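You operate a simulated robot arm through the tools that you are given. There is no shell and no other tool.

You run a simulated two-armed robot. Do the job below in one go: nothing can be reset, and whatever is moved stays where it is left.

## Task
Fetch the yellow flag and set it in the inside of the green pass tray. Put the 6 A fuse carton from the chute end of the packing bench on the top of the cream cabinet and the 16 A fuse carton on the glass top of the light box. Take the lid off the steel tin and lay it down on the chute end of the packing bench. Put the green cartridge on the lower shelf of the grey workbench. Take the blue flag and leave it on the lower shelf of the grey workbench. Put the red flag on top of the blue lamp box on the top of the grey workbench. Put the black sleeve with the largest size on its label from the top of the grey workbench on the top of the grey cabinet. Any order will do. Set down upright: yellow flag, fuse carton, blue flag, red flag.

It is judged by the outcome, as a careful person would: the job done as asked, and still so three seconds after it is handed in. It fails if anything else is knocked over, pushed out of place, dropped, spilled or broken. A push-on lid holds only when it is set on centred and level and pressed home; a screw cap is set on level and turned clockwise until tight.

## Robot
Two 7-joint arms with two-finger parallel grippers on one trunk, on a base that moves. Base frame: it is fixed to the floor where the robot stands at the start and does not move with it; the origin is under the middle of the robot, x ahead of it, y to its left, z up. Units: m, rad, N and s.
The left shoulder is at the start at [0.05, 0.209, 1.246], the right one opposite. With the tool pointing down near the work surface each hand reaches from about 0.1 to 0.9 m from the robot's upright axis, wherever it stands, measured 20 degrees to its own side. Places, roughly: black sleeve [-5.25, -2.25, 1]; blue flag (5x4x6 cm) [-5.1, -1.4, 0.9]; blue lamp box [-4.75, -1.75, 0.75]; fuse carton [0.75, -1.75, 1]; glass top of the light box (32x25 cm) [0.7, -0.7, 0.94]; green cartridge [-4.75, -1.5, 1]; inside of the green pass tray (18x17 cm) [0.56, -1, 0.9]; lower shelf of the grey workbench [-5.1, -1.8, 0.2]; red flag (5x4x6 cm) [-5.1, -2.2, 0.9]; steel tin (8x8x7 cm) [0.6, -2.2, 0.9]; top of the cream cabinet [-3.2, 0.9, 1.4]; top of the grey cabinet (41x21 cm) [-2.3, -1.44, 0.72]; yellow flag (5x4x6 cm) [0.6, 0.2, 0.9]. Payload 4.4 kg a hand.
The TCP of each hand is the grasp point between the finger pads, 0.023 m short of the fingertips. In the tool frame z runs along the fingers and y along their closing line. The gripper opens to 0.094 m. The fingers are 0.038 m wide and 0.01 m thick; the gripper's body (0.054 by 0.096 m) begins 0.039 m behind the TCP.
Orientation is told as [roll, pitch, yaw] about the base's x, y, z axes, in that order, counted from this pose: with the fingers straight down and closing along the base's y, the tool's x points along the base's -x, its y along +y and its z along -z.

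## Interface
- The arms move only by the tool drive_tool. It takes "left_increments", "right_increments" or both (then of equal length, played together; a hand with none holds still); each is one flat list of numbers, 7 for each row, row after row: the shift along the base's x, y, z in m, then the turn, a rotation vector about the base's x, y, z in rad, then the finger opening in m, from 0 to 0.094. In form: [dx, dy, dz, ax, ay, az, claw, dx, dy, dz, ax, ay, az, claw, ...]. A call has 1 to 20 rows; each row shifts and turns the commanded pose from where the row before left it. Rows are played at 5 a second. More than 0.05 m and 0.15 rad between two rows, or a gripper value outside its range, and nothing of the call is played. Where a pose cannot be reached the arm comes as near as it can. A force on the tool above 40 N (or 10 N above the force at the start of the call, whichever is more), or a blocked arm, ends the call early, and 0.2 s more pass. The fingers move at their own pace (about 0.108 m/s each) and stop on an object; they squeeze with about 43 N. The grip force told is the motor's: it shows also when the fingers shut on nothing. Time passes only in rows, and 0.2 s behind the last, so rows that do not move let the fingers close. The reply holds the time, the measured pose of the TCP, the force on the tool along the base axes, the opening and the grip force, in the units named above and with some noise, with the torque about the TCP (base axes, N m) and any sound that the robot's microphone picked up.
- Cameras (640 x 400 px; columns grow to the right, rows downward): "scene" is now at [0.1368, -0.0311, 1.406]; the picture's right is [-0.46, -0.89, 0.00], its down [-0.50, 0.26, -0.83] and it looks along [0.74, -0.38, -0.56] (base axes); focal length 250 px, centre (320, 200). "left" rides on the left gripper at [0.086, -0.016, -0.074] in its tool frame; the picture's right is [0.18, 0.98, 0.00], its down [-0.58, 0.11, -0.81] and it looks along [-0.79, 0.15, 0.59] (tool axes); focal length 243 px, centre (320, 200). "right" rides on the right gripper at [0.086, 0.016, -0.074] in its tool frame; the picture's right is [-0.18, 0.98, 0.00], its down [-0.58, -0.11, -0.81] and it looks along [-0.79, -0.15, 0.59] (tool axes); focal length 243 px, centre (320, 200). There is no depth. A picture from a camera that has moved, and an enlarged one, comes with that camera's place and axes in the base frame and with its lens. The place of the scene camera against the robot may be out by one fixed shift of up to 0.025 m in any direction.
- grab_frame(camera): a new picture of that camera. The clock stands still meanwhile.
- lift_body(by): slides the trunk up (or, below 0, down) by that many m; the arms and the scene camera ride with it, the base frame stays. It gives what a move gives, with no picture.
- roll_base(legs): drives the robot by 1 to 6 legs, each [ahead, left, turn to the left] in m, m and rad, along the robot's own axes; the way and the turn of a leg run together, so that a leg with both is an arc; at most 1.5 m and 3.142 rad a leg. The arms and the cameras ride along, it lands a little off, and it stops where it bumps. It gives what a move gives.
- aim_head(pan, tilt): turns the head with the scene camera to pan (to the left, within 1.396 rad either way) and tilt (down, from -0.506 to 1.204), counted from straight ahead of the robot. It gives what a move gives.
- zoom(camera, box): a new picture of the part [left, top, right, bottom] of that camera's present view, enlarged. The clock stands still meanwhile.
- hand_in(): hands the job in; it is judged then, once.

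Nothing tells you exact positions but the pictures and the camera data. Unless the task says otherwise, let go and move clear before handing in.

The tools are called after "Call:" as a command line: name --argument value ..., lists and objects as JSON in quotes. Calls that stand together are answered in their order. drive_tool: Moves the arms, as the interface text tells. Its arguments: {"type":"object","properties":{"left_increments":{"type":"array"},"right_increments":{"type":"array"}},"required":[]} The other tools are called the same way: lift_body (by) moves the trunk up or down; roll_base (legs) drives the base; aim_head (pan, tilt) turns the head that bears the scene camera; grab_frame (camera) takes a picture; zoom (camera, box) takes an enlarged picture of a part of a camera's view; hand_in () hands the job in.

At the start:

```text
time_s: 0.0
left_tool_pos: [0.5545, -0.0925, 1.2439]
left_orientation: [0.001, -0.001, 0.0]
left_force: [0.5, 0.0, -0.7]
left_moment: [-0.01, 0.01, 0.01]
left_finger_gap: 0.094
left_gripper_force: 0.1
right_tool_pos: [0.4306, -0.5233, 1.2261]
right_orientation: [0.0, -0.001, -0.002]
right_force: [-0.7, 0.7, 0.2]
right_moment: [0.0, 0.03, 0.01]
right_finger_gap: 0.0942
right_gripper_force: 0.2
trunk travel left (down, up): [-0.325, 0.238]
robot x, y, heading: [0.001, -0.0006, -0.002]
head pan, tilt (commanded): [-0.475, 0.595]
```

scene: 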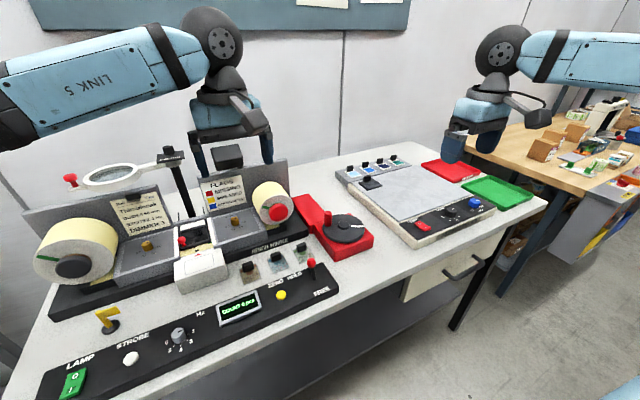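
right: 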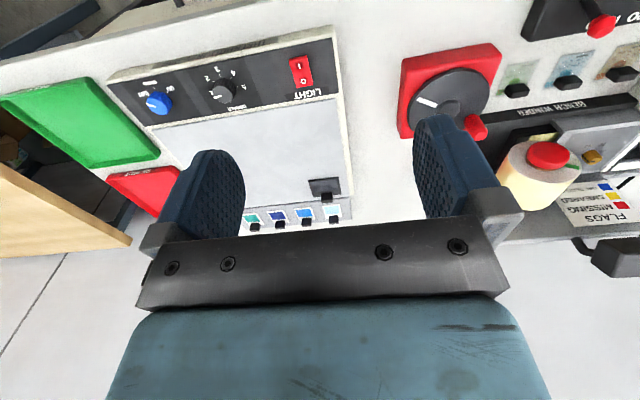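
left: 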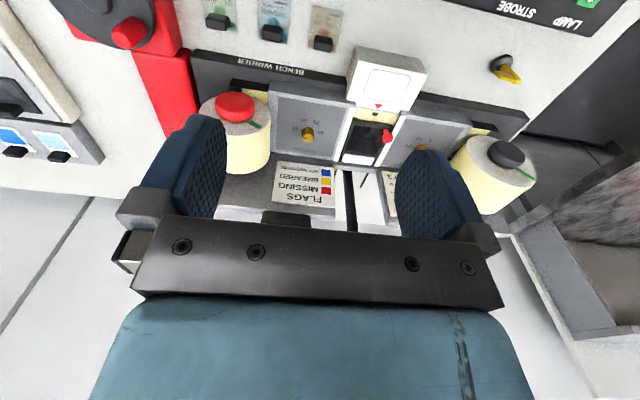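

I see the inspection bench ahead with the yellow flag standing near its front-left, the light box and the green tray to the right, and the packing bench further right. I'll look closer at the yellow flag and the surroundings first.

Call:
zoom --camera "scene" --box '[40, 260, 200, 360]'

Call:
zoom --camera "left" --box '[440, 20, 600, 120]'

Call:
zoom --camera "scene" --box '[320, 130, 560, 280]'

Call:
zoom --camera "scene" --box '[460, 80, 640, 200]'

```text
4.00 times, centred on (120, 310) of scene
camera zoom: at [0.1368, -0.0311, 1.406], right [-0.46, -0.89, 0.0], down [-0.5, 0.26, -0.83], along [0.74, -0.38, -0.56], focal length 1000 px, centre (1120, -240)
```

zoom: 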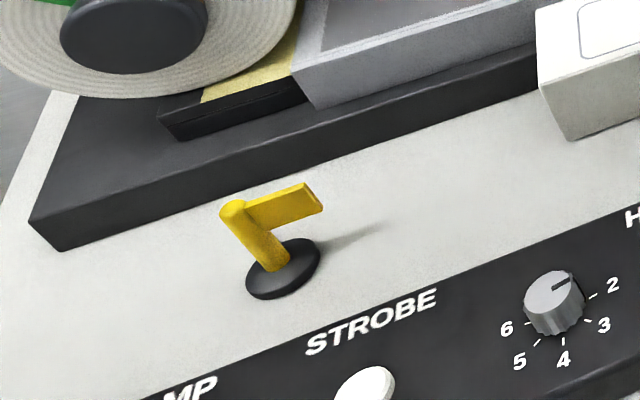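

```text
4.00 times, centred on (520, 70) of left
camera zoom: at [0.4682, -0.1078, 1.3185], right [-0.18, 0.98, 0.0], down [0.58, 0.11, 0.81], along [0.79, 0.15, -0.59], focal length 970 px, centre (-480, 720)
```

zoom: 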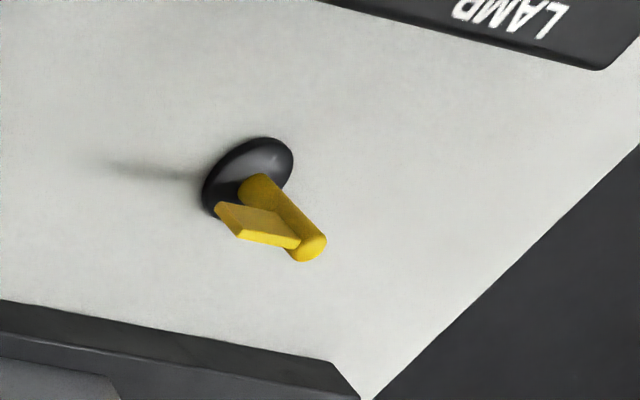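

```text
2.67 times, centred on (440, 205) of scene
camera zoom: at [0.1368, -0.0311, 1.406], right [-0.46, -0.89, 0.0], down [-0.5, 0.26, -0.83], along [0.74, -0.38, -0.56], focal length 667 px, centre (0, 187)
```

zoom: 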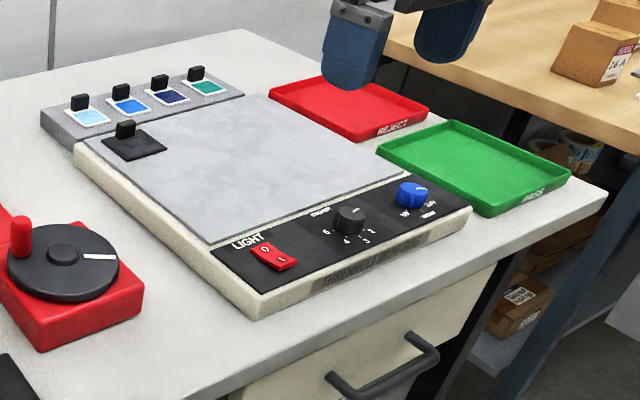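

```text
3.33 times, centred on (550, 140) of scene
camera zoom: at [0.1368, -0.0311, 1.406], right [-0.46, -0.89, 0.0], down [-0.5, 0.26, -0.83], along [0.74, -0.38, -0.56], focal length 834 px, centre (-447, 400)
```

zoom: 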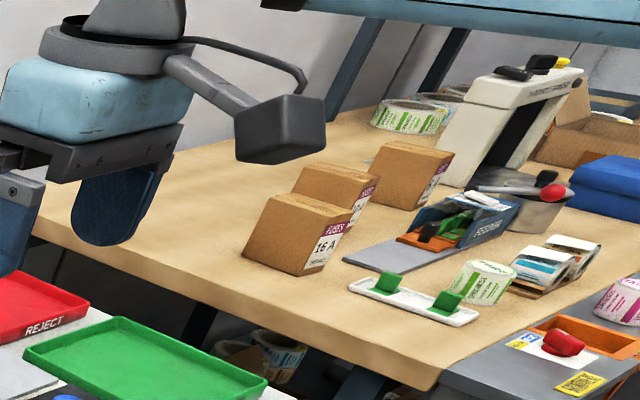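

The yellow flag's pole stands at about (0.603, 0.224) on the bench at z≈0.90, its plate pointing along −y. I check the clearance to the winder reel and look around the room with the head before moving.

Call:
zoom --camera "scene" --box '[20, 160, 340, 360]'

Call:
zoom --camera "left" --box '[320, 20, 640, 220]'

Call:
aim_head --pan -1.1 --tilt 0.5

Call:
grab_frame --camera "scene"

```text
2.00 times, centred on (180, 260) of scene
camera zoom: at [0.1368, -0.0311, 1.406], right [-0.46, -0.89, 0.0], down [-0.5, 0.26, -0.83], along [0.74, -0.38, -0.56], focal length 500 px, centre (600, 80)
```

zoom: 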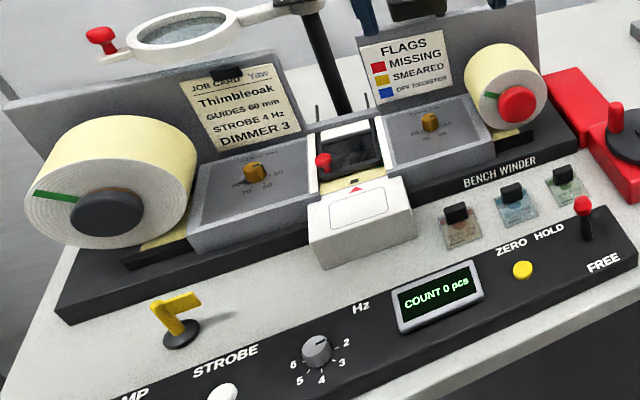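

```text
2.00 times, centred on (480, 120) of left
camera zoom: at [0.4682, -0.1078, 1.3185], right [-0.18, 0.98, 0.0], down [0.58, 0.11, 0.81], along [0.79, 0.15, -0.59], focal length 485 px, centre (0, 360)
```

zoom: 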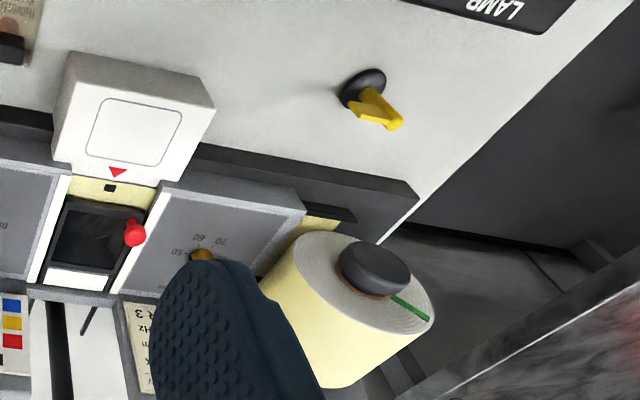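

```text
time_s: 1.0
left_tool_pos: [0.555, -0.0925, 1.2428]
left_orientation: [-0.001, 0.001, 0.001]
left_force: [-0.6, -0.2, -0.3]
left_moment: [0.01, 0.04, 0.01]
left_finger_gap: 0.094
left_gripper_force: 0.1
right_tool_pos: [0.4304, -0.5231, 1.2273]
right_orientation: [0.001, -0.001, -0.001]
right_force: [0.9, -0.3, 0.0]
right_moment: [0.02, -0.01, 0.0]
right_finger_gap: 0.094
right_gripper_force: 0.0
trunk travel left (down, up): [-0.325, 0.238]
robot x, y, heading: [-0.0004, -0.0043, -0.004]
head pan, tilt (commanded): [-1.1, 0.499]
```

```text
taken
camera scene: at [0.0995, -0.0716, 1.4146], right [-0.89, -0.45, 0.0], down [-0.22, 0.43, -0.88], along [0.4, -0.78, -0.48], focal length 250 px, centre (320, 200)
```

scene: 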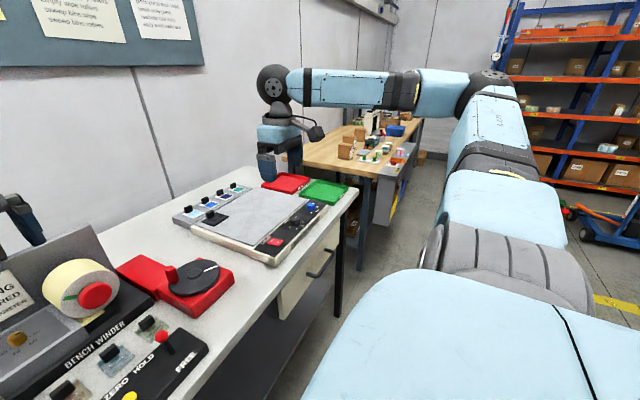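

The reel knob sits at about (0.69, 0.255, 1.01), so a grip closing along x on the flag's pole is clear. I bring the left hand over the flag, turned a quarter turn.

Call:
drive_tool --left_increments '[0.0044, 0.0288, -0.0131, 0, 0, 0.1428, 0.06, 0.0044, 0.0288, -0.0131, 0, 0, 0.1428, 0.06, 0.0044, 0.0288, -0.0131, 0, 0, 0.1428, 0.06, 0.0044, 0.0288, -0.0131, 0, 0, 0.1428, 0.06, 0.0044, 0.0288, -0.0131, 0, 0, 0.1428, 0.06, 0.0044, 0.0288, -0.0131, 0, 0, 0.1428, 0.06, 0.0044, 0.0288, -0.0131, 0, 0, 0.1428, 0.06, 0.0044, 0.0288, -0.0131, 0, 0, 0.1428, 0.06, 0.0044, 0.0288, -0.0131, 0, 0, 0.1428, 0.06, 0.0044, 0.0288, -0.0131, 0, 0, 0.1428, 0.06, 0.0044, 0.0288, -0.0131, 0, 0, 0.1428, 0.06]'

Call:
grab_frame --camera "left"

```text
time_s: 3.4
left_tool_pos: [0.6031, 0.2242, 1.0988]
left_orientation: [-0.001, 0.001, 1.573]
left_force: [-0.4, 0.6, 0.5]
left_moment: [0.0, -0.02, 0.01]
left_finger_gap: 0.0603
left_gripper_force: 0.0
right_tool_pos: [0.4308, -0.5223, 1.2274]
right_orientation: [-0.001, 0.0, 0.0]
right_force: [-0.2, -0.4, -0.2]
right_moment: [0.0, 0.02, 0.01]
right_finger_gap: 0.0942
right_gripper_force: 0.0
trunk travel left (down, up): [-0.325, 0.238]
robot x, y, heading: [-0.0014, 0.0036, 0.004]
head pan, tilt (commanded): [-1.1, 0.499]
```

```text
taken
camera left: at [0.6193, 0.1389, 1.1745], right [-0.98, -0.19, 0.0], down [-0.11, 0.58, 0.81], along [-0.15, 0.79, -0.59], focal length 243 px, centre (320, 200)
```

left: 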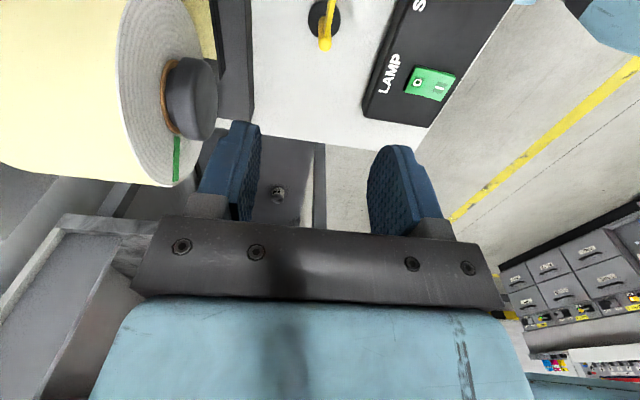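

The view confirms the pole at about (0.601, 0.222). I descend with the fingers either side of the plate and close.

Call:
drive_tool --left_increments '[-0.002, -0.006, -0.04, 0, 0, 0, 0.06, 0, 0, -0.04, 0, 0, 0, 0.06, 0, 0, -0.04, 0, 0, 0, 0.06, 0, 0, -0.03, 0, 0, 0, 0.06, 0, 0, -0.011, 0, 0, 0, 0.06, 0, 0, 0, 0, 0, 0, 0.06]'

Call:
grab_frame --camera "left"

```text
time_s: 4.8
left_tool_pos: [0.6021, 0.2184, 0.9391]
left_orientation: [0.0, -0.001, 1.571]
left_force: [0.7, -0.2, -0.2]
left_moment: [0.02, 0.02, 0.01]
left_finger_gap: 0.0599
left_gripper_force: 0.0
right_tool_pos: [0.4301, -0.5224, 1.2259]
right_orientation: [0.0, 0.0, -0.001]
right_force: [-1.0, 0.8, 0.4]
right_moment: [-0.04, 0.02, -0.01]
right_finger_gap: 0.0938
right_gripper_force: 0.0
trunk travel left (down, up): [-0.325, 0.238]
robot x, y, heading: [0.0004, -0.0003, 0.003]
head pan, tilt (commanded): [-1.1, 0.499]
```

```text
taken
camera left: at [0.6171, 0.1318, 1.0137], right [-0.98, -0.18, 0.0], down [-0.11, 0.58, 0.81], along [-0.15, 0.79, -0.59], focal length 243 px, centre (320, 200)
```

left: 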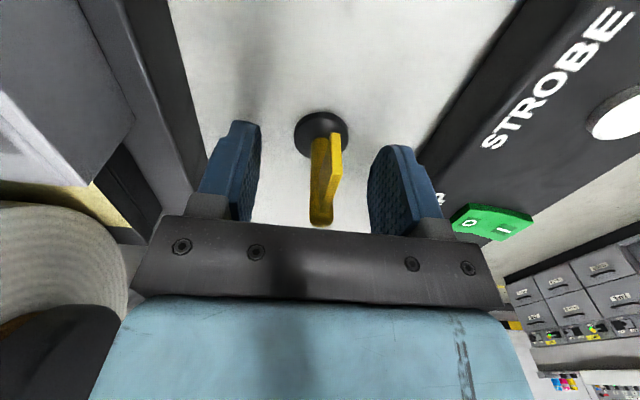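

The pole and plate are between the pads. Closing now.

Call:
drive_tool --left_increments '[0, 0, 0, 0, 0, 0, 0, 0, 0, 0, 0, 0, 0, 0, 0, 0, 0, 0, 0, 0, 0, 0, 0, 0, 0, 0, 0, 0]'

Call:
grab_frame --camera "left"

```text
time_s: 5.8
left_tool_pos: [0.6011, 0.2173, 0.9386]
left_orientation: [-0.001, 0.001, 1.57]
left_force: [0.2, 0.5, 0.1]
left_moment: [-0.04, 0.03, 0.04]
left_finger_gap: 0.0094
left_gripper_force: 43.1
right_tool_pos: [0.4312, -0.5232, 1.2269]
right_orientation: [0.001, -0.001, 0.001]
right_force: [0.1, -0.3, -0.3]
right_moment: [0.02, -0.01, 0.0]
right_finger_gap: 0.094
right_gripper_force: 0.0
trunk travel left (down, up): [-0.325, 0.238]
robot x, y, heading: [-0.0017, 0.0014, -0.002]
head pan, tilt (commanded): [-1.1, 0.499]
```

```text
taken
camera left: at [0.6172, 0.1318, 1.014], right [-0.98, -0.18, 0.0], down [-0.11, 0.58, 0.81], along [-0.15, 0.79, -0.59], focal length 243 px, centre (320, 200)
```

left: 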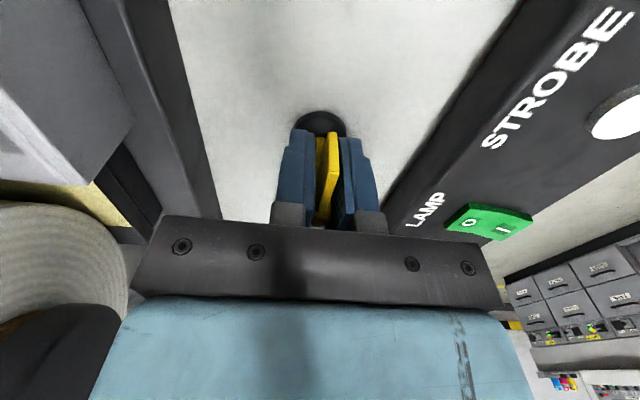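

The flag is held (gap 9 mm). I lift it, draw the hand back clear of the winder, then drive right towards the green tray.

Call:
drive_tool --left_increments '[0, 0, 0.015, 0, 0, 0, 0, 0, 0, 0.04, 0, 0, 0, 0, 0, 0, 0.045, 0, 0, 0, 0, 0, 0, 0.045, 0, 0, 0, 0, -0.03, 0, 0.035, 0, 0, 0, 0, -0.045, 0, 0.01, 0, 0, 0, 0, -0.045, 0, 0.01, 0, 0, 0, 0, -0.045, 0, 0.01, 0, 0, 0, 0, 0, 0, 0, 0, 0, 0, 0]'

Call:
aim_head --pan -0.475 --tilt 0.595

Call:
grab_frame --camera "scene"

Call:
grab_frame --camera "left"

```text
time_s: 7.8
left_tool_pos: [0.435, 0.217, 1.151]
left_orientation: [0.0, -0.002, 1.571]
left_force: [0.2, -0.4, -0.4]
left_moment: [0.02, -0.01, -0.03]
left_finger_gap: 0.0001
left_gripper_force: 42.5
right_tool_pos: [0.432, -0.5253, 1.2258]
right_orientation: [0.001, -0.002, 0.0]
right_force: [0.3, -0.2, -0.8]
right_moment: [0.02, -0.01, 0.02]
right_finger_gap: 0.094
right_gripper_force: 0.1
trunk travel left (down, up): [-0.325, 0.238]
robot x, y, heading: [0.0006, -0.0012, -0.002]
head pan, tilt (commanded): [-1.1, 0.499]
```

```text
time_s: 8.8
left_tool_pos: [0.4351, 0.2182, 1.15]
left_orientation: [0.0, 0.001, 1.571]
left_force: [0.1, -0.2, 0.1]
left_moment: [0.01, 0.01, -0.01]
left_finger_gap: 0.0002
left_gripper_force: 42.6
right_tool_pos: [0.4317, -0.5239, 1.2267]
right_orientation: [0.0, 0.0, -0.001]
right_force: [0.0, -0.6, -0.6]
right_moment: [0.04, 0.01, -0.02]
right_finger_gap: 0.0939
right_gripper_force: 0.1
trunk travel left (down, up): [-0.325, 0.238]
robot x, y, heading: [0.0, -0.0016, 0.002]
head pan, tilt (commanded): [-0.475, 0.595]
```

```text
taken
camera scene: at [0.1369, -0.0312, 1.406], right [-0.46, -0.89, 0.0], down [-0.5, 0.26, -0.83], along [0.74, -0.38, -0.56], focal length 250 px, centre (320, 200)
```

scene: 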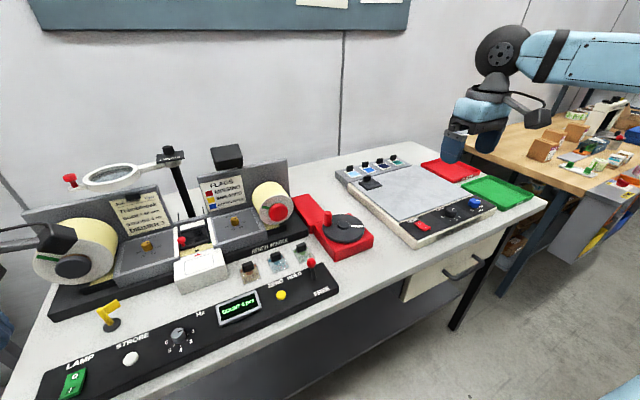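

```text
taken
camera left: at [0.4512, 0.131, 1.2255], right [-0.98, -0.18, 0.0], down [-0.11, 0.58, 0.81], along [-0.15, 0.79, -0.59], focal length 243 px, centre (320, 200)
```

left: 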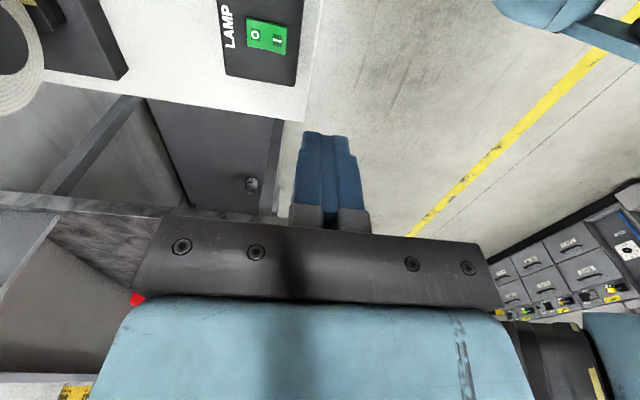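

The flag slipped out of the fingers during the lift and still seems to stand in its place. I check it up close before trying again.

Call:
zoom --camera "scene" --box '[40, 260, 200, 360]'

```text
4.00 times, centred on (120, 310) of scene
camera zoom: at [0.1369, -0.0312, 1.406], right [-0.46, -0.89, 0.0], down [-0.5, 0.26, -0.83], along [0.74, -0.38, -0.56], focal length 1000 px, centre (1120, -240)
```

zoom: 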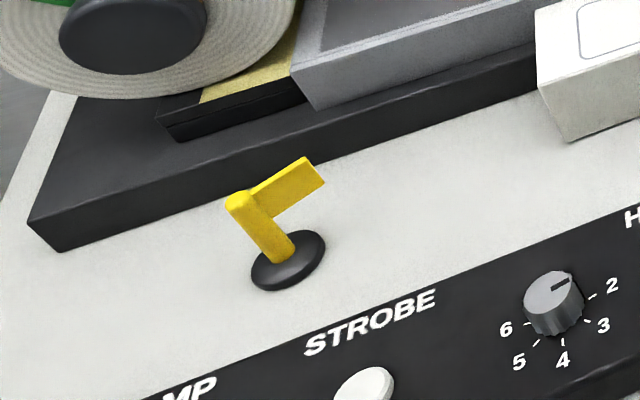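

The flag stands upright, only turned some 20 degrees; its plate was not aligned with the pads. I go back over it, turn the hand to match the plate, and look again before closing.

Call:
drive_tool --left_increments '[0.045, 0, 0, 0, 0, 0, 0.06, 0.045, 0, 0, 0, 0, 0, 0.06, 0.045, 0, 0, 0, 0, 0.08, 0.06, 0.03, 0, -0.03, 0, 0, 0.08, 0.06, 0, 0, -0.04, 0, 0, 0, 0.06, 0, 0, -0.04, 0, 0, 0, 0.06, 0, 0, 0, 0, 0, 0, 0.06]'

Call:
grab_frame --camera "left"

Call:
zoom --camera "left" --box '[220, 20, 420, 145]'

Call:
zoom --camera "scene" --box '[40, 240, 200, 340]'

```text
time_s: 10.4
left_tool_pos: [0.6016, 0.2185, 1.0402]
left_orientation: [-0.001, 0.0, 1.733]
left_force: [0.8, -1.2, 0.7]
left_moment: [-0.02, -0.01, 0.06]
left_finger_gap: 0.0599
left_gripper_force: 0.1
right_tool_pos: [0.4311, -0.5231, 1.2254]
right_orientation: [-0.001, -0.002, 0.001]
right_force: [0.8, 0.1, -0.9]
right_moment: [0.02, 0.0, 0.01]
right_finger_gap: 0.0941
right_gripper_force: 0.0
trunk travel left (down, up): [-0.325, 0.238]
robot x, y, heading: [0.0013, -0.0025, -0.003]
head pan, tilt (commanded): [-0.475, 0.595]
```

```text
taken
camera left: at [0.6307, 0.136, 1.1152], right [-0.94, -0.34, 0.0], down [-0.2, 0.56, 0.81], along [-0.27, 0.76, -0.59], focal length 243 px, centre (320, 200)
```

left: 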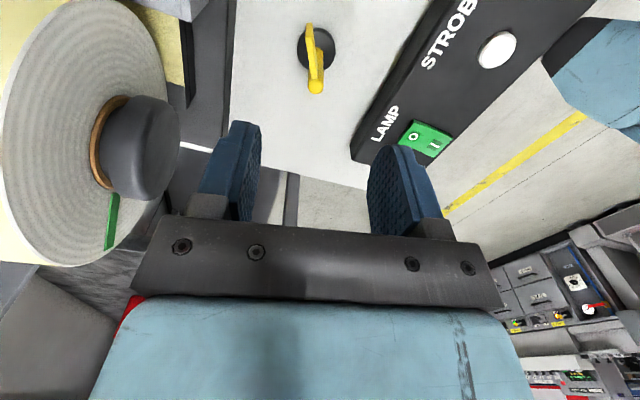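

```text
3.20 times, centred on (320, 82) of left
camera zoom: at [0.6307, 0.136, 1.1152], right [-0.94, -0.34, 0.0], down [-0.2, 0.56, 0.81], along [-0.27, 0.76, -0.59], focal length 776 px, centre (320, 576)
```

zoom: 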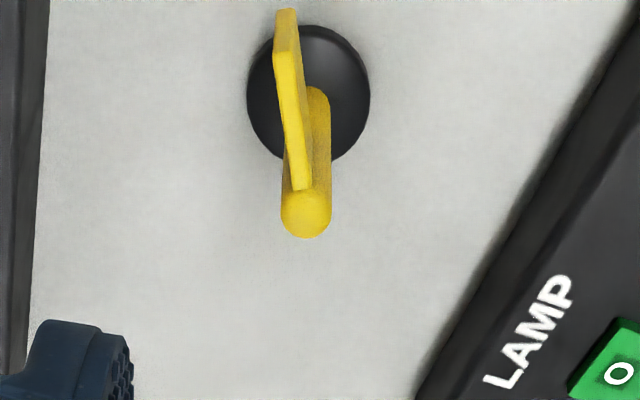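

```text
4.00 times, centred on (120, 290) of scene
camera zoom: at [0.1364, -0.0313, 1.4061], right [-0.46, -0.89, 0.0], down [-0.5, 0.26, -0.83], along [0.74, -0.38, -0.56], focal length 1000 px, centre (1120, -160)
```

zoom: 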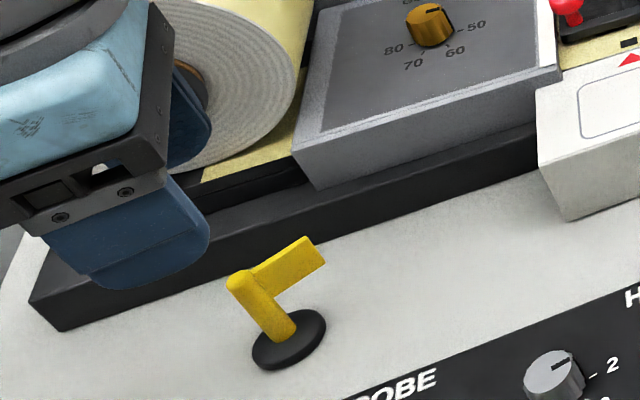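

The plate is actually about 17° further round than the hand, with the pole at (0.604, 0.220). I turn the hand to match, centre it and descend slowly, then close and lift a few millimetres to see what force it takes.

Call:
drive_tool --left_increments '[0.001, -0.002, -0.02, 0, 0, 0.145, 0.05, 0.002, -0.004, -0.03, 0, 0, 0.145, 0.05, 0, 0, -0.03, 0, 0, 0, 0.05, 0, 0, -0.022, 0, 0, 0, 0.05, 0, 0, 0, 0, 0, 0, 0.05]'

Call:
grab_frame --camera "left"

Call:
zoom --camera "scene" --box '[40, 240, 200, 340]'

```text
time_s: 11.6
left_tool_pos: [0.6067, 0.2136, 0.9393]
left_orientation: [-0.001, -0.001, 2.022]
left_force: [-0.1, -0.3, 0.1]
left_moment: [0.02, -0.01, 0.01]
left_finger_gap: 0.0498
left_gripper_force: 0.1
right_tool_pos: [0.4299, -0.5239, 1.226]
right_orientation: [0.0, 0.0, 0.001]
right_force: [0.2, -0.2, 0.1]
right_moment: [-0.02, -0.01, 0.0]
right_finger_gap: 0.094
right_gripper_force: 0.0
trunk travel left (down, up): [-0.325, 0.238]
robot x, y, heading: [0.0003, -0.0007, 0.005]
head pan, tilt (commanded): [-0.475, 0.595]
```

```text
taken
camera left: at [0.6571, 0.1424, 1.0133], right [-0.8, -0.59, 0.0], down [-0.35, 0.48, 0.81], along [-0.48, 0.65, -0.59], focal length 243 px, centre (320, 200)
```

left: 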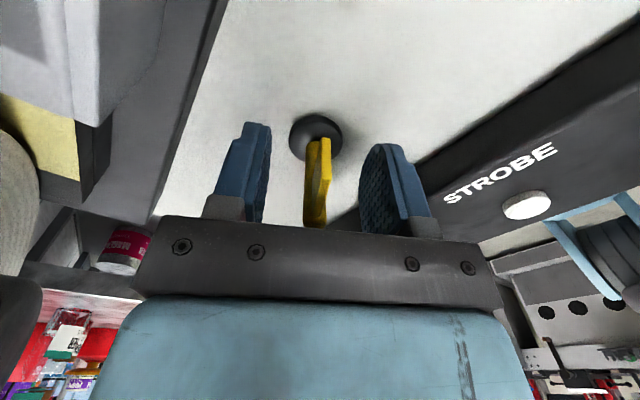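

```text
4.00 times, centred on (120, 290) of scene
camera zoom: at [0.1367, -0.0312, 1.406], right [-0.46, -0.89, 0.0], down [-0.5, 0.26, -0.83], along [0.74, -0.38, -0.56], focal length 1000 px, centre (1120, -160)
```

zoom: 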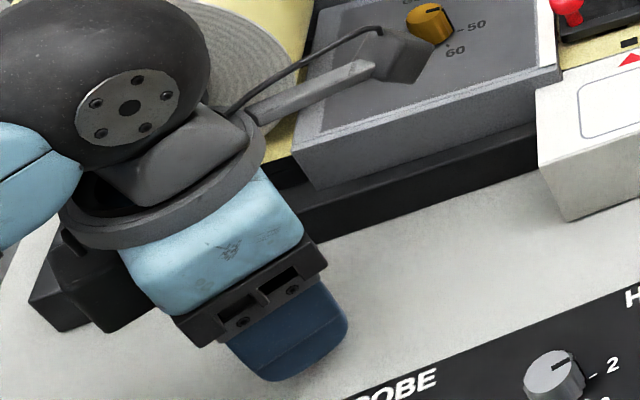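

The plate is now edge-on between the pads. I close and lift 4 mm.

Call:
drive_tool --left_increments '[0, 0, 0, 0, 0, 0, 0, 0, 0, 0, 0, 0, 0, 0, 0, 0, 0, 0, 0, 0, 0, 0, 0, 0, 0, 0, 0, 0]'

Call:
drive_tool --left_increments '[0, 0, 0.002, 0, 0, 0, 0, 0, 0, 0.002, 0, 0, 0, 0, 0, 0, 0, 0, 0, 0, 0]'

Call:
grab_frame --camera "left"

```text
time_s: 12.6
left_tool_pos: [0.6043, 0.2139, 0.9383]
left_orientation: [0.0, 0.001, 2.02]
left_force: [-0.5, 0.0, 0.2]
left_moment: [0.03, 0.0, 0.01]
left_finger_gap: 0.0095
left_gripper_force: 42.9
right_tool_pos: [0.4307, -0.5236, 1.2261]
right_orientation: [0.0, 0.0, 0.0]
right_force: [-0.4, -0.3, -1.2]
right_moment: [-0.01, -0.03, 0.0]
right_finger_gap: 0.094
right_gripper_force: 0.0
trunk travel left (down, up): [-0.325, 0.238]
robot x, y, heading: [-0.0015, 0.0007, -0.001]
head pan, tilt (commanded): [-0.475, 0.595]
```

```text
time_s: 13.4
left_tool_pos: [0.6056, 0.2111, 0.9417]
left_orientation: [0.001, 0.001, 2.021]
left_force: [0.0, -0.1, -1.4]
left_moment: [0.0, -0.03, -0.05]
left_finger_gap: 0.0096
left_gripper_force: 43.1
right_tool_pos: [0.4301, -0.5233, 1.2271]
right_orientation: [0.0, 0.0, -0.001]
right_force: [-0.9, 0.6, 0.3]
right_moment: [-0.03, 0.01, 0.0]
right_finger_gap: 0.0939
right_gripper_force: 0.0
trunk travel left (down, up): [-0.325, 0.238]
robot x, y, heading: [0.0029, -0.0008, 0.002]
head pan, tilt (commanded): [-0.475, 0.595]
```

```text
taken
camera left: at [0.6571, 0.142, 1.0166], right [-0.81, -0.59, 0.0], down [-0.35, 0.48, 0.81], along [-0.48, 0.65, -0.59], focal length 243 px, centre (320, 200)
```

left: 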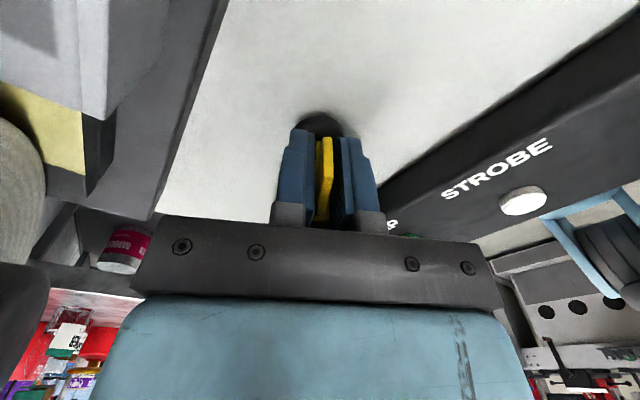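

It seems to be lifting (about 1.4 N). I continue slowly and watch whether it stays in the grip.

Call:
drive_tool --left_increments '[0, 0, 0.004, 0, 0, 0, 0, 0, 0, 0.004, 0, 0, 0, 0, 0, 0, 0.004, 0, 0, 0, 0, 0, 0, 0.004, 0, 0, 0, 0, 0, 0, 0, 0, 0, 0, 0]'

Call:
grab_frame --camera "left"

Call:
zoom --camera "scene" --box '[40, 240, 200, 340]'

```text
time_s: 14.6
left_tool_pos: [0.6048, 0.2132, 0.9567]
left_orientation: [-0.001, 0.001, 2.02]
left_force: [0.3, 0.7, -0.9]
left_moment: [-0.01, -0.01, -0.01]
left_finger_gap: 0.01
left_gripper_force: 42.5
right_tool_pos: [0.4306, -0.5228, 1.226]
right_orientation: [0.0, 0.0, -0.001]
right_force: [0.5, 0.7, 0.2]
right_moment: [-0.01, 0.01, 0.02]
right_finger_gap: 0.0938
right_gripper_force: 0.1
trunk travel left (down, up): [-0.325, 0.238]
robot x, y, heading: [-0.0008, -0.0019, -0.001]
head pan, tilt (commanded): [-0.475, 0.595]
```

```text
taken
camera left: at [0.6563, 0.1425, 1.0316], right [-0.81, -0.59, 0.0], down [-0.35, 0.48, 0.81], along [-0.48, 0.65, -0.59], focal length 243 px, centre (320, 200)
```

left: 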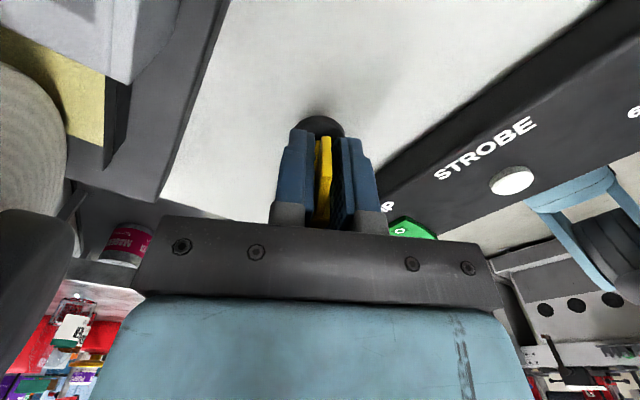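

```text
4.00 times, centred on (120, 290) of scene
camera zoom: at [0.1369, -0.031, 1.406], right [-0.46, -0.89, 0.0], down [-0.5, 0.26, -0.83], along [0.74, -0.38, -0.56], focal length 1000 px, centre (1120, -160)
```

zoom: 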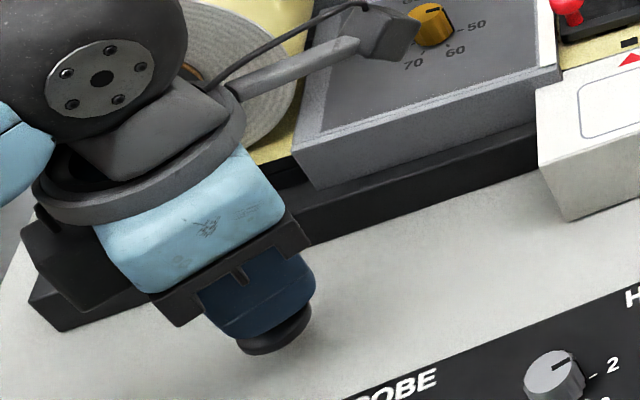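

The flag is off the bench and held. I lift it gently with small steps and draw back from the winder.

Call:
drive_tool --left_increments '[0, 0, 0.006, 0, 0, 0, 0, 0, 0, 0.01, 0, 0, 0, 0, 0, 0, 0.014, 0, 0, 0, 0, 0, 0, 0.014, 0, 0, 0, 0, -0.005, 0, 0.014, 0, 0, 0, 0, -0.01, 0, 0.014, 0, 0, 0, 0, -0.012, 0, 0.014, 0, 0, 0, 0, -0.012, 0, 0.014, 0, 0, 0, 0, -0.012, 0, 0.014, 0, 0, 0, 0, -0.012, 0, 0.014, 0, 0, 0, 0, -0.012, 0, 0.014, 0, 0, 0, 0, -0.012, 0, 0.014, 0, 0, 0, 0, -0.012, 0, 0.014, 0, 0, 0, 0, -0.012, 0, 0.012, 0, 0, 0, 0, -0.012, 0, 0.008, 0, 0, 0, 0, -0.01, 0, 0.004, 0, 0, 0, 0, -0.005, 0, 0, 0, 0, 0, 0, 0, 0, 0, 0, 0, 0, 0]'

Call:
grab_frame --camera "left"

```text
time_s: 18.4
left_tool_pos: [0.4653, 0.2117, 1.1512]
left_orientation: [0.001, 0.0, 2.02]
left_force: [-0.1, -0.2, -1.0]
left_moment: [0.01, -0.05, -0.01]
left_finger_gap: 0.0102
left_gripper_force: 43.2
right_tool_pos: [0.4313, -0.5232, 1.2263]
right_orientation: [-0.001, -0.001, 0.0]
right_force: [0.0, -1.5, -0.7]
right_moment: [0.01, 0.02, 0.02]
right_finger_gap: 0.0941
right_gripper_force: 0.0
trunk travel left (down, up): [-0.325, 0.238]
robot x, y, heading: [0.0039, -0.0013, -0.003]
head pan, tilt (commanded): [-0.475, 0.595]
```

```text
taken
camera left: at [0.5182, 0.1416, 1.2254], right [-0.81, -0.59, 0.0], down [-0.35, 0.48, 0.81], along [-0.48, 0.65, -0.59], focal length 243 px, centre (320, 200)
```

left: 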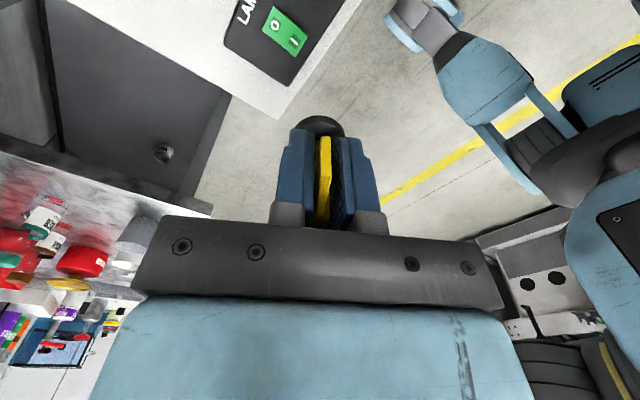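

The flag is secure. I drive sideways to the right by 1.1 m to stand before the green tray.

Call:
roll_base --legs '[[0, -0.55, 0], [0, -0.55, 0]]'

Call:
aim_head --pan 0.0 --tilt 0.75

Call:
grab_frame --camera "scene"

Call:
grab_frame --camera "left"

```text
time_s: 28.7
left_tool_pos: [0.4633, -0.8877, 1.15]
left_orientation: [-0.001, 0.0, 2.017]
left_force: [0.4, -0.3, -1.3]
left_moment: [-0.02, 0.01, -0.02]
left_finger_gap: 0.01
left_gripper_force: 43.2
right_tool_pos: [0.4263, -1.6231, 1.2273]
right_orientation: [-0.001, -0.001, -0.004]
right_force: [0.7, 0.0, -0.7]
right_moment: [0.01, 0.0, 0.02]
right_finger_gap: 0.0938
right_gripper_force: 0.0
trunk travel left (down, up): [-0.325, 0.238]
robot x, y, heading: [-0.0039, -1.0984, -0.003]
head pan, tilt (commanded): [-0.475, 0.595]
```

```text
time_s: 29.6
left_tool_pos: [0.4636, -0.8884, 1.1505]
left_orientation: [-0.001, -0.002, 2.018]
left_force: [-0.5, 0.2, -0.3]
left_moment: [0.01, 0.03, -0.02]
left_finger_gap: 0.0099
left_gripper_force: 42.9
right_tool_pos: [0.4264, -1.6226, 1.2257]
right_orientation: [-0.001, -0.002, -0.006]
right_force: [-0.1, -0.2, -0.3]
right_moment: [0.0, 0.01, 0.04]
right_finger_gap: 0.0941
right_gripper_force: 0.1
trunk travel left (down, up): [-0.325, 0.238]
robot x, y, heading: [-0.007, -1.0982, -0.001]
head pan, tilt (commanded): [0.0, 0.75]
```

```text
taken
camera scene: at [0.1379, -1.0891, 1.3927], right [0.0, -1.0, 0.0], down [-0.68, 0.0, -0.73], along [0.73, 0.0, -0.68], focal length 250 px, centre (320, 200)
```

scene: 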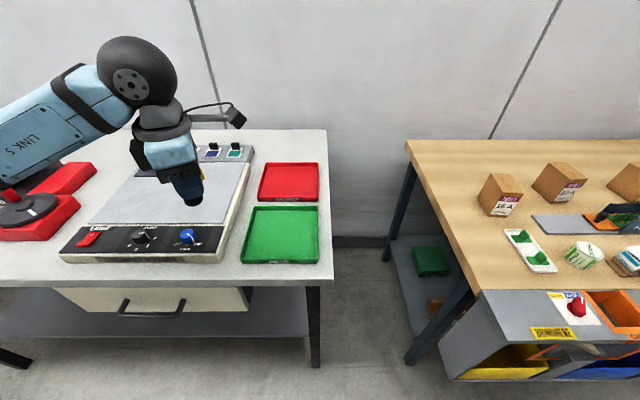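

```text
taken
camera left: at [0.5154, -0.9578, 1.2253], right [-0.81, -0.59, 0.0], down [-0.35, 0.48, 0.81], along [-0.48, 0.65, -0.59], focal length 243 px, centre (320, 200)
```

left: 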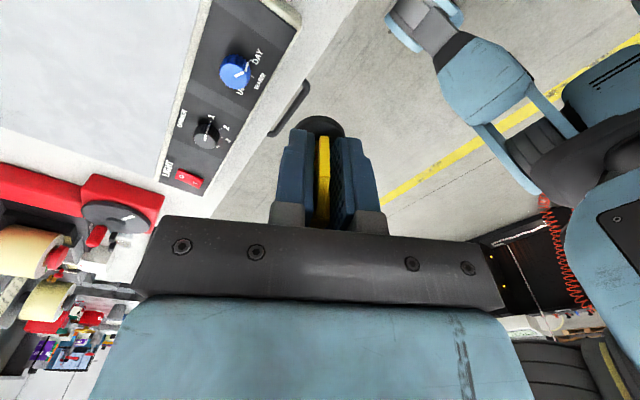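

The green tray spans roughly x 0.46–0.64, y −0.91 to −1.08, centre (0.55, −0.995). I bring the flag over it and descend most of the way.

Call:
drive_tool --left_increments '[0.005, -0.006, 0, 0, 0, 0, 0, 0.011, -0.014, 0, 0, 0, 0, 0, 0.014, -0.018, 0, 0, 0, 0, 0, 0.014, -0.018, 0, 0, 0, 0, 0, 0.014, -0.018, 0, 0, 0, 0, 0, 0.014, -0.018, 0, 0, 0, 0, 0, 0.009, -0.011, -0.005, 0, 0, 0, 0, 0.005, -0.006, -0.01, 0, 0, 0, 0, 0, 0, -0.015, 0, 0, 0, 0, 0, 0, -0.02, 0, 0, 0, 0, 0, 0, -0.02, 0, 0, 0, 0, 0, 0, -0.02, 0, 0, 0, 0, 0, 0, -0.02, 0, 0, 0, 0, 0, 0, -0.02, 0, 0, 0, 0, 0, 0, -0.02, 0, 0, 0, 0, 0, 0, -0.015, 0, 0, 0, 0, 0, 0, -0.01, 0, 0, 0, 0, 0, 0, -0.005, 0, 0, 0, 0, 0, 0, 0, 0, 0, 0, 0]'

Call:
grab_frame --camera "left"

Call:
zoom --camera "scene" --box '[180, 130, 380, 290]'

```text
time_s: 33.6
left_tool_pos: [0.55, -0.9969, 0.9706]
left_orientation: [0.0, 0.002, 2.017]
left_force: [1.2, -0.1, -0.7]
left_moment: [-0.03, -0.01, 0.0]
left_finger_gap: 0.0102
left_gripper_force: 42.9
right_tool_pos: [0.426, -1.6219, 1.226]
right_orientation: [0.0, 0.001, -0.002]
right_force: [-0.3, -0.4, -0.1]
right_moment: [0.0, 0.0, -0.04]
right_finger_gap: 0.0939
right_gripper_force: 0.0
trunk travel left (down, up): [-0.325, 0.238]
robot x, y, heading: [-0.0041, -1.0999, -0.001]
head pan, tilt (commanded): [0.0, 0.75]
```

```text
taken
camera left: at [0.6021, -1.0674, 1.0454], right [-0.81, -0.59, 0.0], down [-0.35, 0.48, 0.81], along [-0.48, 0.65, -0.59], focal length 243 px, centre (320, 200)
```

left: 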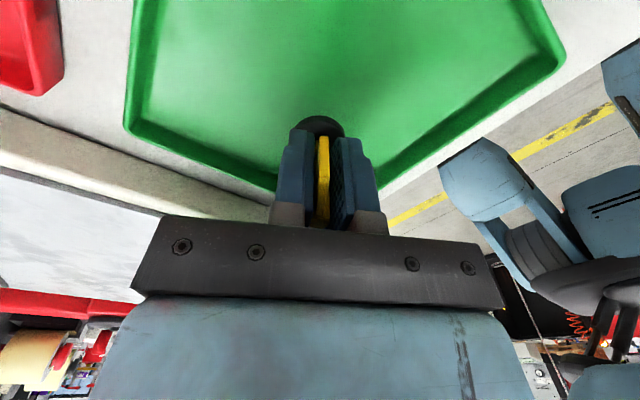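

```text
2.50 times, centred on (280, 210) of scene
camera zoom: at [0.1378, -1.0891, 1.3927], right [0.0, -1.0, 0.0], down [-0.68, 0.0, -0.73], along [0.73, 0.0, -0.68], focal length 625 px, centre (420, 175)
```

zoom: 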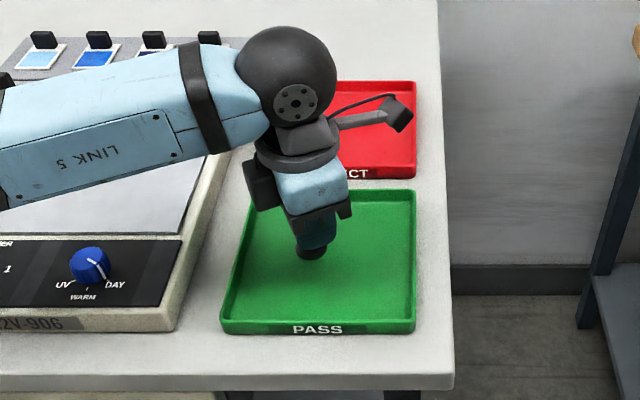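

The flag hangs over the tray's floor, near its middle. I lower in small steps until contact.

Call:
drive_tool --left_increments '[0, 0, -0.008, 0, 0, 0, 0, 0, 0, -0.008, 0, 0, 0, 0, 0, 0, -0.004, 0, 0, 0, 0, 0, 0, -0.002, 0, 0, 0, 0, 0, 0, 0, 0, 0, 0, 0]'

Call:
drive_tool --left_increments '[0, 0, -0.002, 0, 0, 0, 0, 0, 0, -0.002, 0, 0, 0, 0, 0, 0, 0, 0, 0, 0, 0]'

```text
time_s: 34.8
left_tool_pos: [0.5489, -0.9971, 0.9487]
left_orientation: [0.0, 0.0, 2.019]
left_force: [-0.2, 0.4, 0.0]
left_moment: [0.02, -0.01, -0.01]
left_finger_gap: 0.01
left_gripper_force: 43.2
right_tool_pos: [0.4264, -1.6211, 1.226]
right_orientation: [0.0, 0.0, -0.003]
right_force: [0.1, -0.1, 0.2]
right_moment: [0.02, -0.01, -0.01]
right_finger_gap: 0.0939
right_gripper_force: 0.0
trunk travel left (down, up): [-0.325, 0.238]
robot x, y, heading: [-0.0056, -1.1012, -0.002]
head pan, tilt (commanded): [0.0, 0.75]
```

```text
time_s: 35.6
left_tool_pos: [0.5493, -0.9979, 0.945]
left_orientation: [-0.001, 0.0, 2.018]
left_force: [0.5, 0.1, -0.5]
left_moment: [-0.04, 0.03, -0.03]
left_finger_gap: 0.0101
left_gripper_force: 42.9
right_tool_pos: [0.4264, -1.623, 1.2253]
right_orientation: [0.0, 0.0, -0.004]
right_force: [-0.6, 0.9, -0.8]
right_moment: [0.0, 0.03, 0.0]
right_finger_gap: 0.0938
right_gripper_force: 0.1
trunk travel left (down, up): [-0.325, 0.238]
robot x, y, heading: [-0.0018, -1.0984, -0.001]
head pan, tilt (commanded): [0.0, 0.75]
```

Call:
drive_tool --left_increments '[0, 0, -0.0015, 0, 0, 0, 0, 0, 0, -0.0015, 0, 0, 0, 0, 0, 0, 0, 0, 0, 0, 0]'

Call:
drive_tool --left_increments '[0, 0, -0.0015, 0, 0, 0, 0, 0, 0, 0, 0, 0, 0, 0]'

```text
time_s: 36.4
left_tool_pos: [0.549, -0.9972, 0.9437]
left_orientation: [-0.002, 0.003, 2.018]
left_force: [1.6, 2.0, 15.1]
left_moment: [0.11, 0.01, -0.02]
left_finger_gap: 0.01
left_gripper_force: 43.1
right_tool_pos: [0.4258, -1.6221, 1.2273]
right_orientation: [-0.001, -0.002, -0.002]
right_force: [-0.2, -0.1, -0.3]
right_moment: [0.0, 0.0, -0.01]
right_finger_gap: 0.0941
right_gripper_force: 0.1
trunk travel left (down, up): [-0.325, 0.238]
robot x, y, heading: [-0.0057, -1.0991, -0.001]
head pan, tilt (commanded): [0.0, 0.75]
```

```text
time_s: 37.0
left_tool_pos: [0.5491, -0.9976, 0.9432]
left_orientation: [-0.006, 0.005, 2.018]
left_force: [6.8, 2.0, 33.6]
left_moment: [0.2, -0.06, -0.03]
left_finger_gap: 0.0099
left_gripper_force: 42.8
right_tool_pos: [0.4249, -1.6238, 1.229]
right_orientation: [0.0, -0.003, -0.004]
right_force: [-0.1, 0.7, 0.3]
right_moment: [0.03, 0.01, -0.02]
right_finger_gap: 0.0941
right_gripper_force: 0.1
trunk travel left (down, up): [-0.325, 0.238]
robot x, y, heading: [-0.0031, -1.0984, -0.007]
head pan, tilt (commanded): [0.0, 0.75]
```

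Contact with the tray floor. I ease off, open, and rise straight up.

Call:
drive_tool --left_increments '[0, 0, 0.002, 0, 0, 0, 0, 0, 0, 0.0005, 0, 0, 0, 0, 0, 0, 0, 0, 0, 0, 0.05, 0, 0, 0, 0, 0, 0, 0.05, 0, 0, 0, 0, 0, 0, 0.05]'

Call:
grab_frame --camera "left"

```text
time_s: 38.2
left_tool_pos: [0.5491, -0.9965, 0.9419]
left_orientation: [-0.001, 0.0, 2.017]
left_force: [0.2, -0.2, -0.1]
left_moment: [-0.01, 0.0, -0.01]
left_finger_gap: 0.0499
left_gripper_force: 0.0
right_tool_pos: [0.4265, -1.6223, 1.2265]
right_orientation: [0.001, 0.0, -0.001]
right_force: [-0.6, -0.7, -0.4]
right_moment: [0.0, -0.02, -0.01]
right_finger_gap: 0.0938
right_gripper_force: 0.1
trunk travel left (down, up): [-0.325, 0.238]
robot x, y, heading: [0.0026, -1.0968, -0.002]
head pan, tilt (commanded): [0.0, 0.75]
```

```text
taken
camera left: at [0.6012, -1.0668, 1.0168], right [-0.81, -0.59, 0.0], down [-0.35, 0.48, 0.81], along [-0.48, 0.65, -0.59], focal length 243 px, centre (320, 200)
```

left: 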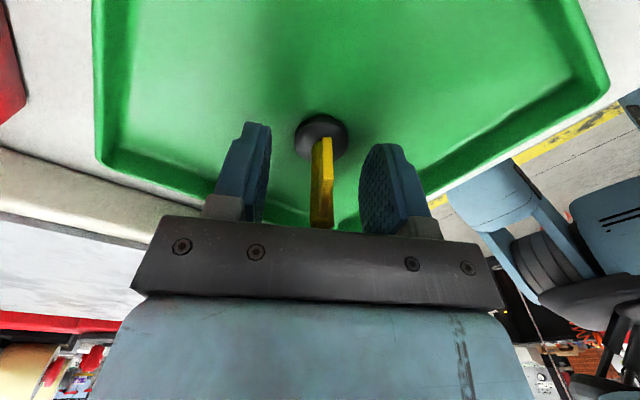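

The flag stands free in the tray. I raise the hand, turn it back to neutral and drive to the packing bench.

Call:
drive_tool --left_increments '[0, 0, 0.03, 0, 0, 0, 0.05, 0, 0, 0.05, 0, 0, 0, 0.05, 0, 0, 0.05, 0, 0, 0, 0.05, 0, 0, 0.05, 0, 0, 0, 0.05, -0.008, 0.011, 0.005, 0, 0, -0.145, 0.05, -0.008, 0.011, 0.005, 0, 0, -0.145, 0.05, -0.008, 0.011, 0.005, 0, 0, -0.145, 0.05, -0.008, 0.011, 0.005, 0, 0, -0.145, 0.05, -0.008, 0.011, 0.005, 0, 0, -0.145, 0.05, -0.008, 0.011, 0.005, 0, 0, -0.145, 0.08, -0.008, 0.011, 0.005, 0, 0, -0.145, 0.08, -0.008, 0.011, 0.005, 0, 0, -0.145, 0.08, -0.008, 0.011, 0, 0, 0, -0.145, 0.08, -0.008, 0.011, 0, 0, 0, -0.145, 0.08, -0.008, 0.011, 0, 0, 0, -0.145, 0.08, -0.008, 0.011, 0, 0, 0, -0.145, 0.08, -0.008, 0.011, 0, 0, 0, -0.145, 0.08, 0, 0, 0, 0, 0, -0.133, 0.08]'

Call:
grab_frame --camera "scene"

Call:
zoom --camera "scene" --box '[400, 100, 640, 380]'

```text
time_s: 42.0
left_tool_pos: [0.445, -0.8528, 1.1619]
left_orientation: [-0.001, -0.001, -0.004]
left_force: [0.1, -0.6, 0.1]
left_moment: [-0.01, 0.02, 0.01]
left_finger_gap: 0.08
left_gripper_force: 0.1
right_tool_pos: [0.4266, -1.6235, 1.2265]
right_orientation: [0.0, 0.001, -0.004]
right_force: [0.3, 0.9, -0.2]
right_moment: [-0.01, 0.02, -0.02]
right_finger_gap: 0.094
right_gripper_force: 0.1
trunk travel left (down, up): [-0.325, 0.238]
robot x, y, heading: [-0.0057, -1.0933, 0.003]
head pan, tilt (commanded): [0.0, 0.75]
```

```text
taken
camera scene: at [0.1382, -1.0894, 1.3926], right [0.0, -1.0, 0.0], down [-0.68, 0.0, -0.73], along [0.73, 0.0, -0.68], focal length 250 px, centre (320, 200)
```

scene: 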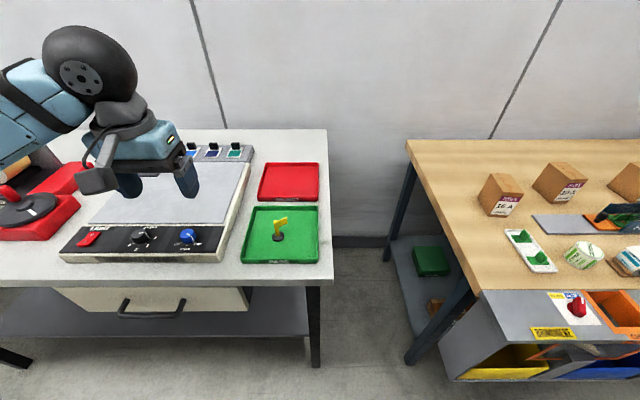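

```text
1.43 times, centred on (520, 240) of scene
camera zoom: at [0.1382, -1.0894, 1.3926], right [0.0, -1.0, 0.0], down [-0.68, 0.0, -0.73], along [0.73, 0.0, -0.68], focal length 357 px, centre (34, 143)
```

zoom: 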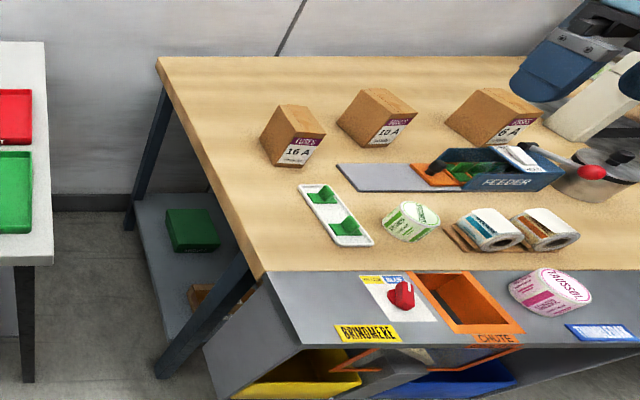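

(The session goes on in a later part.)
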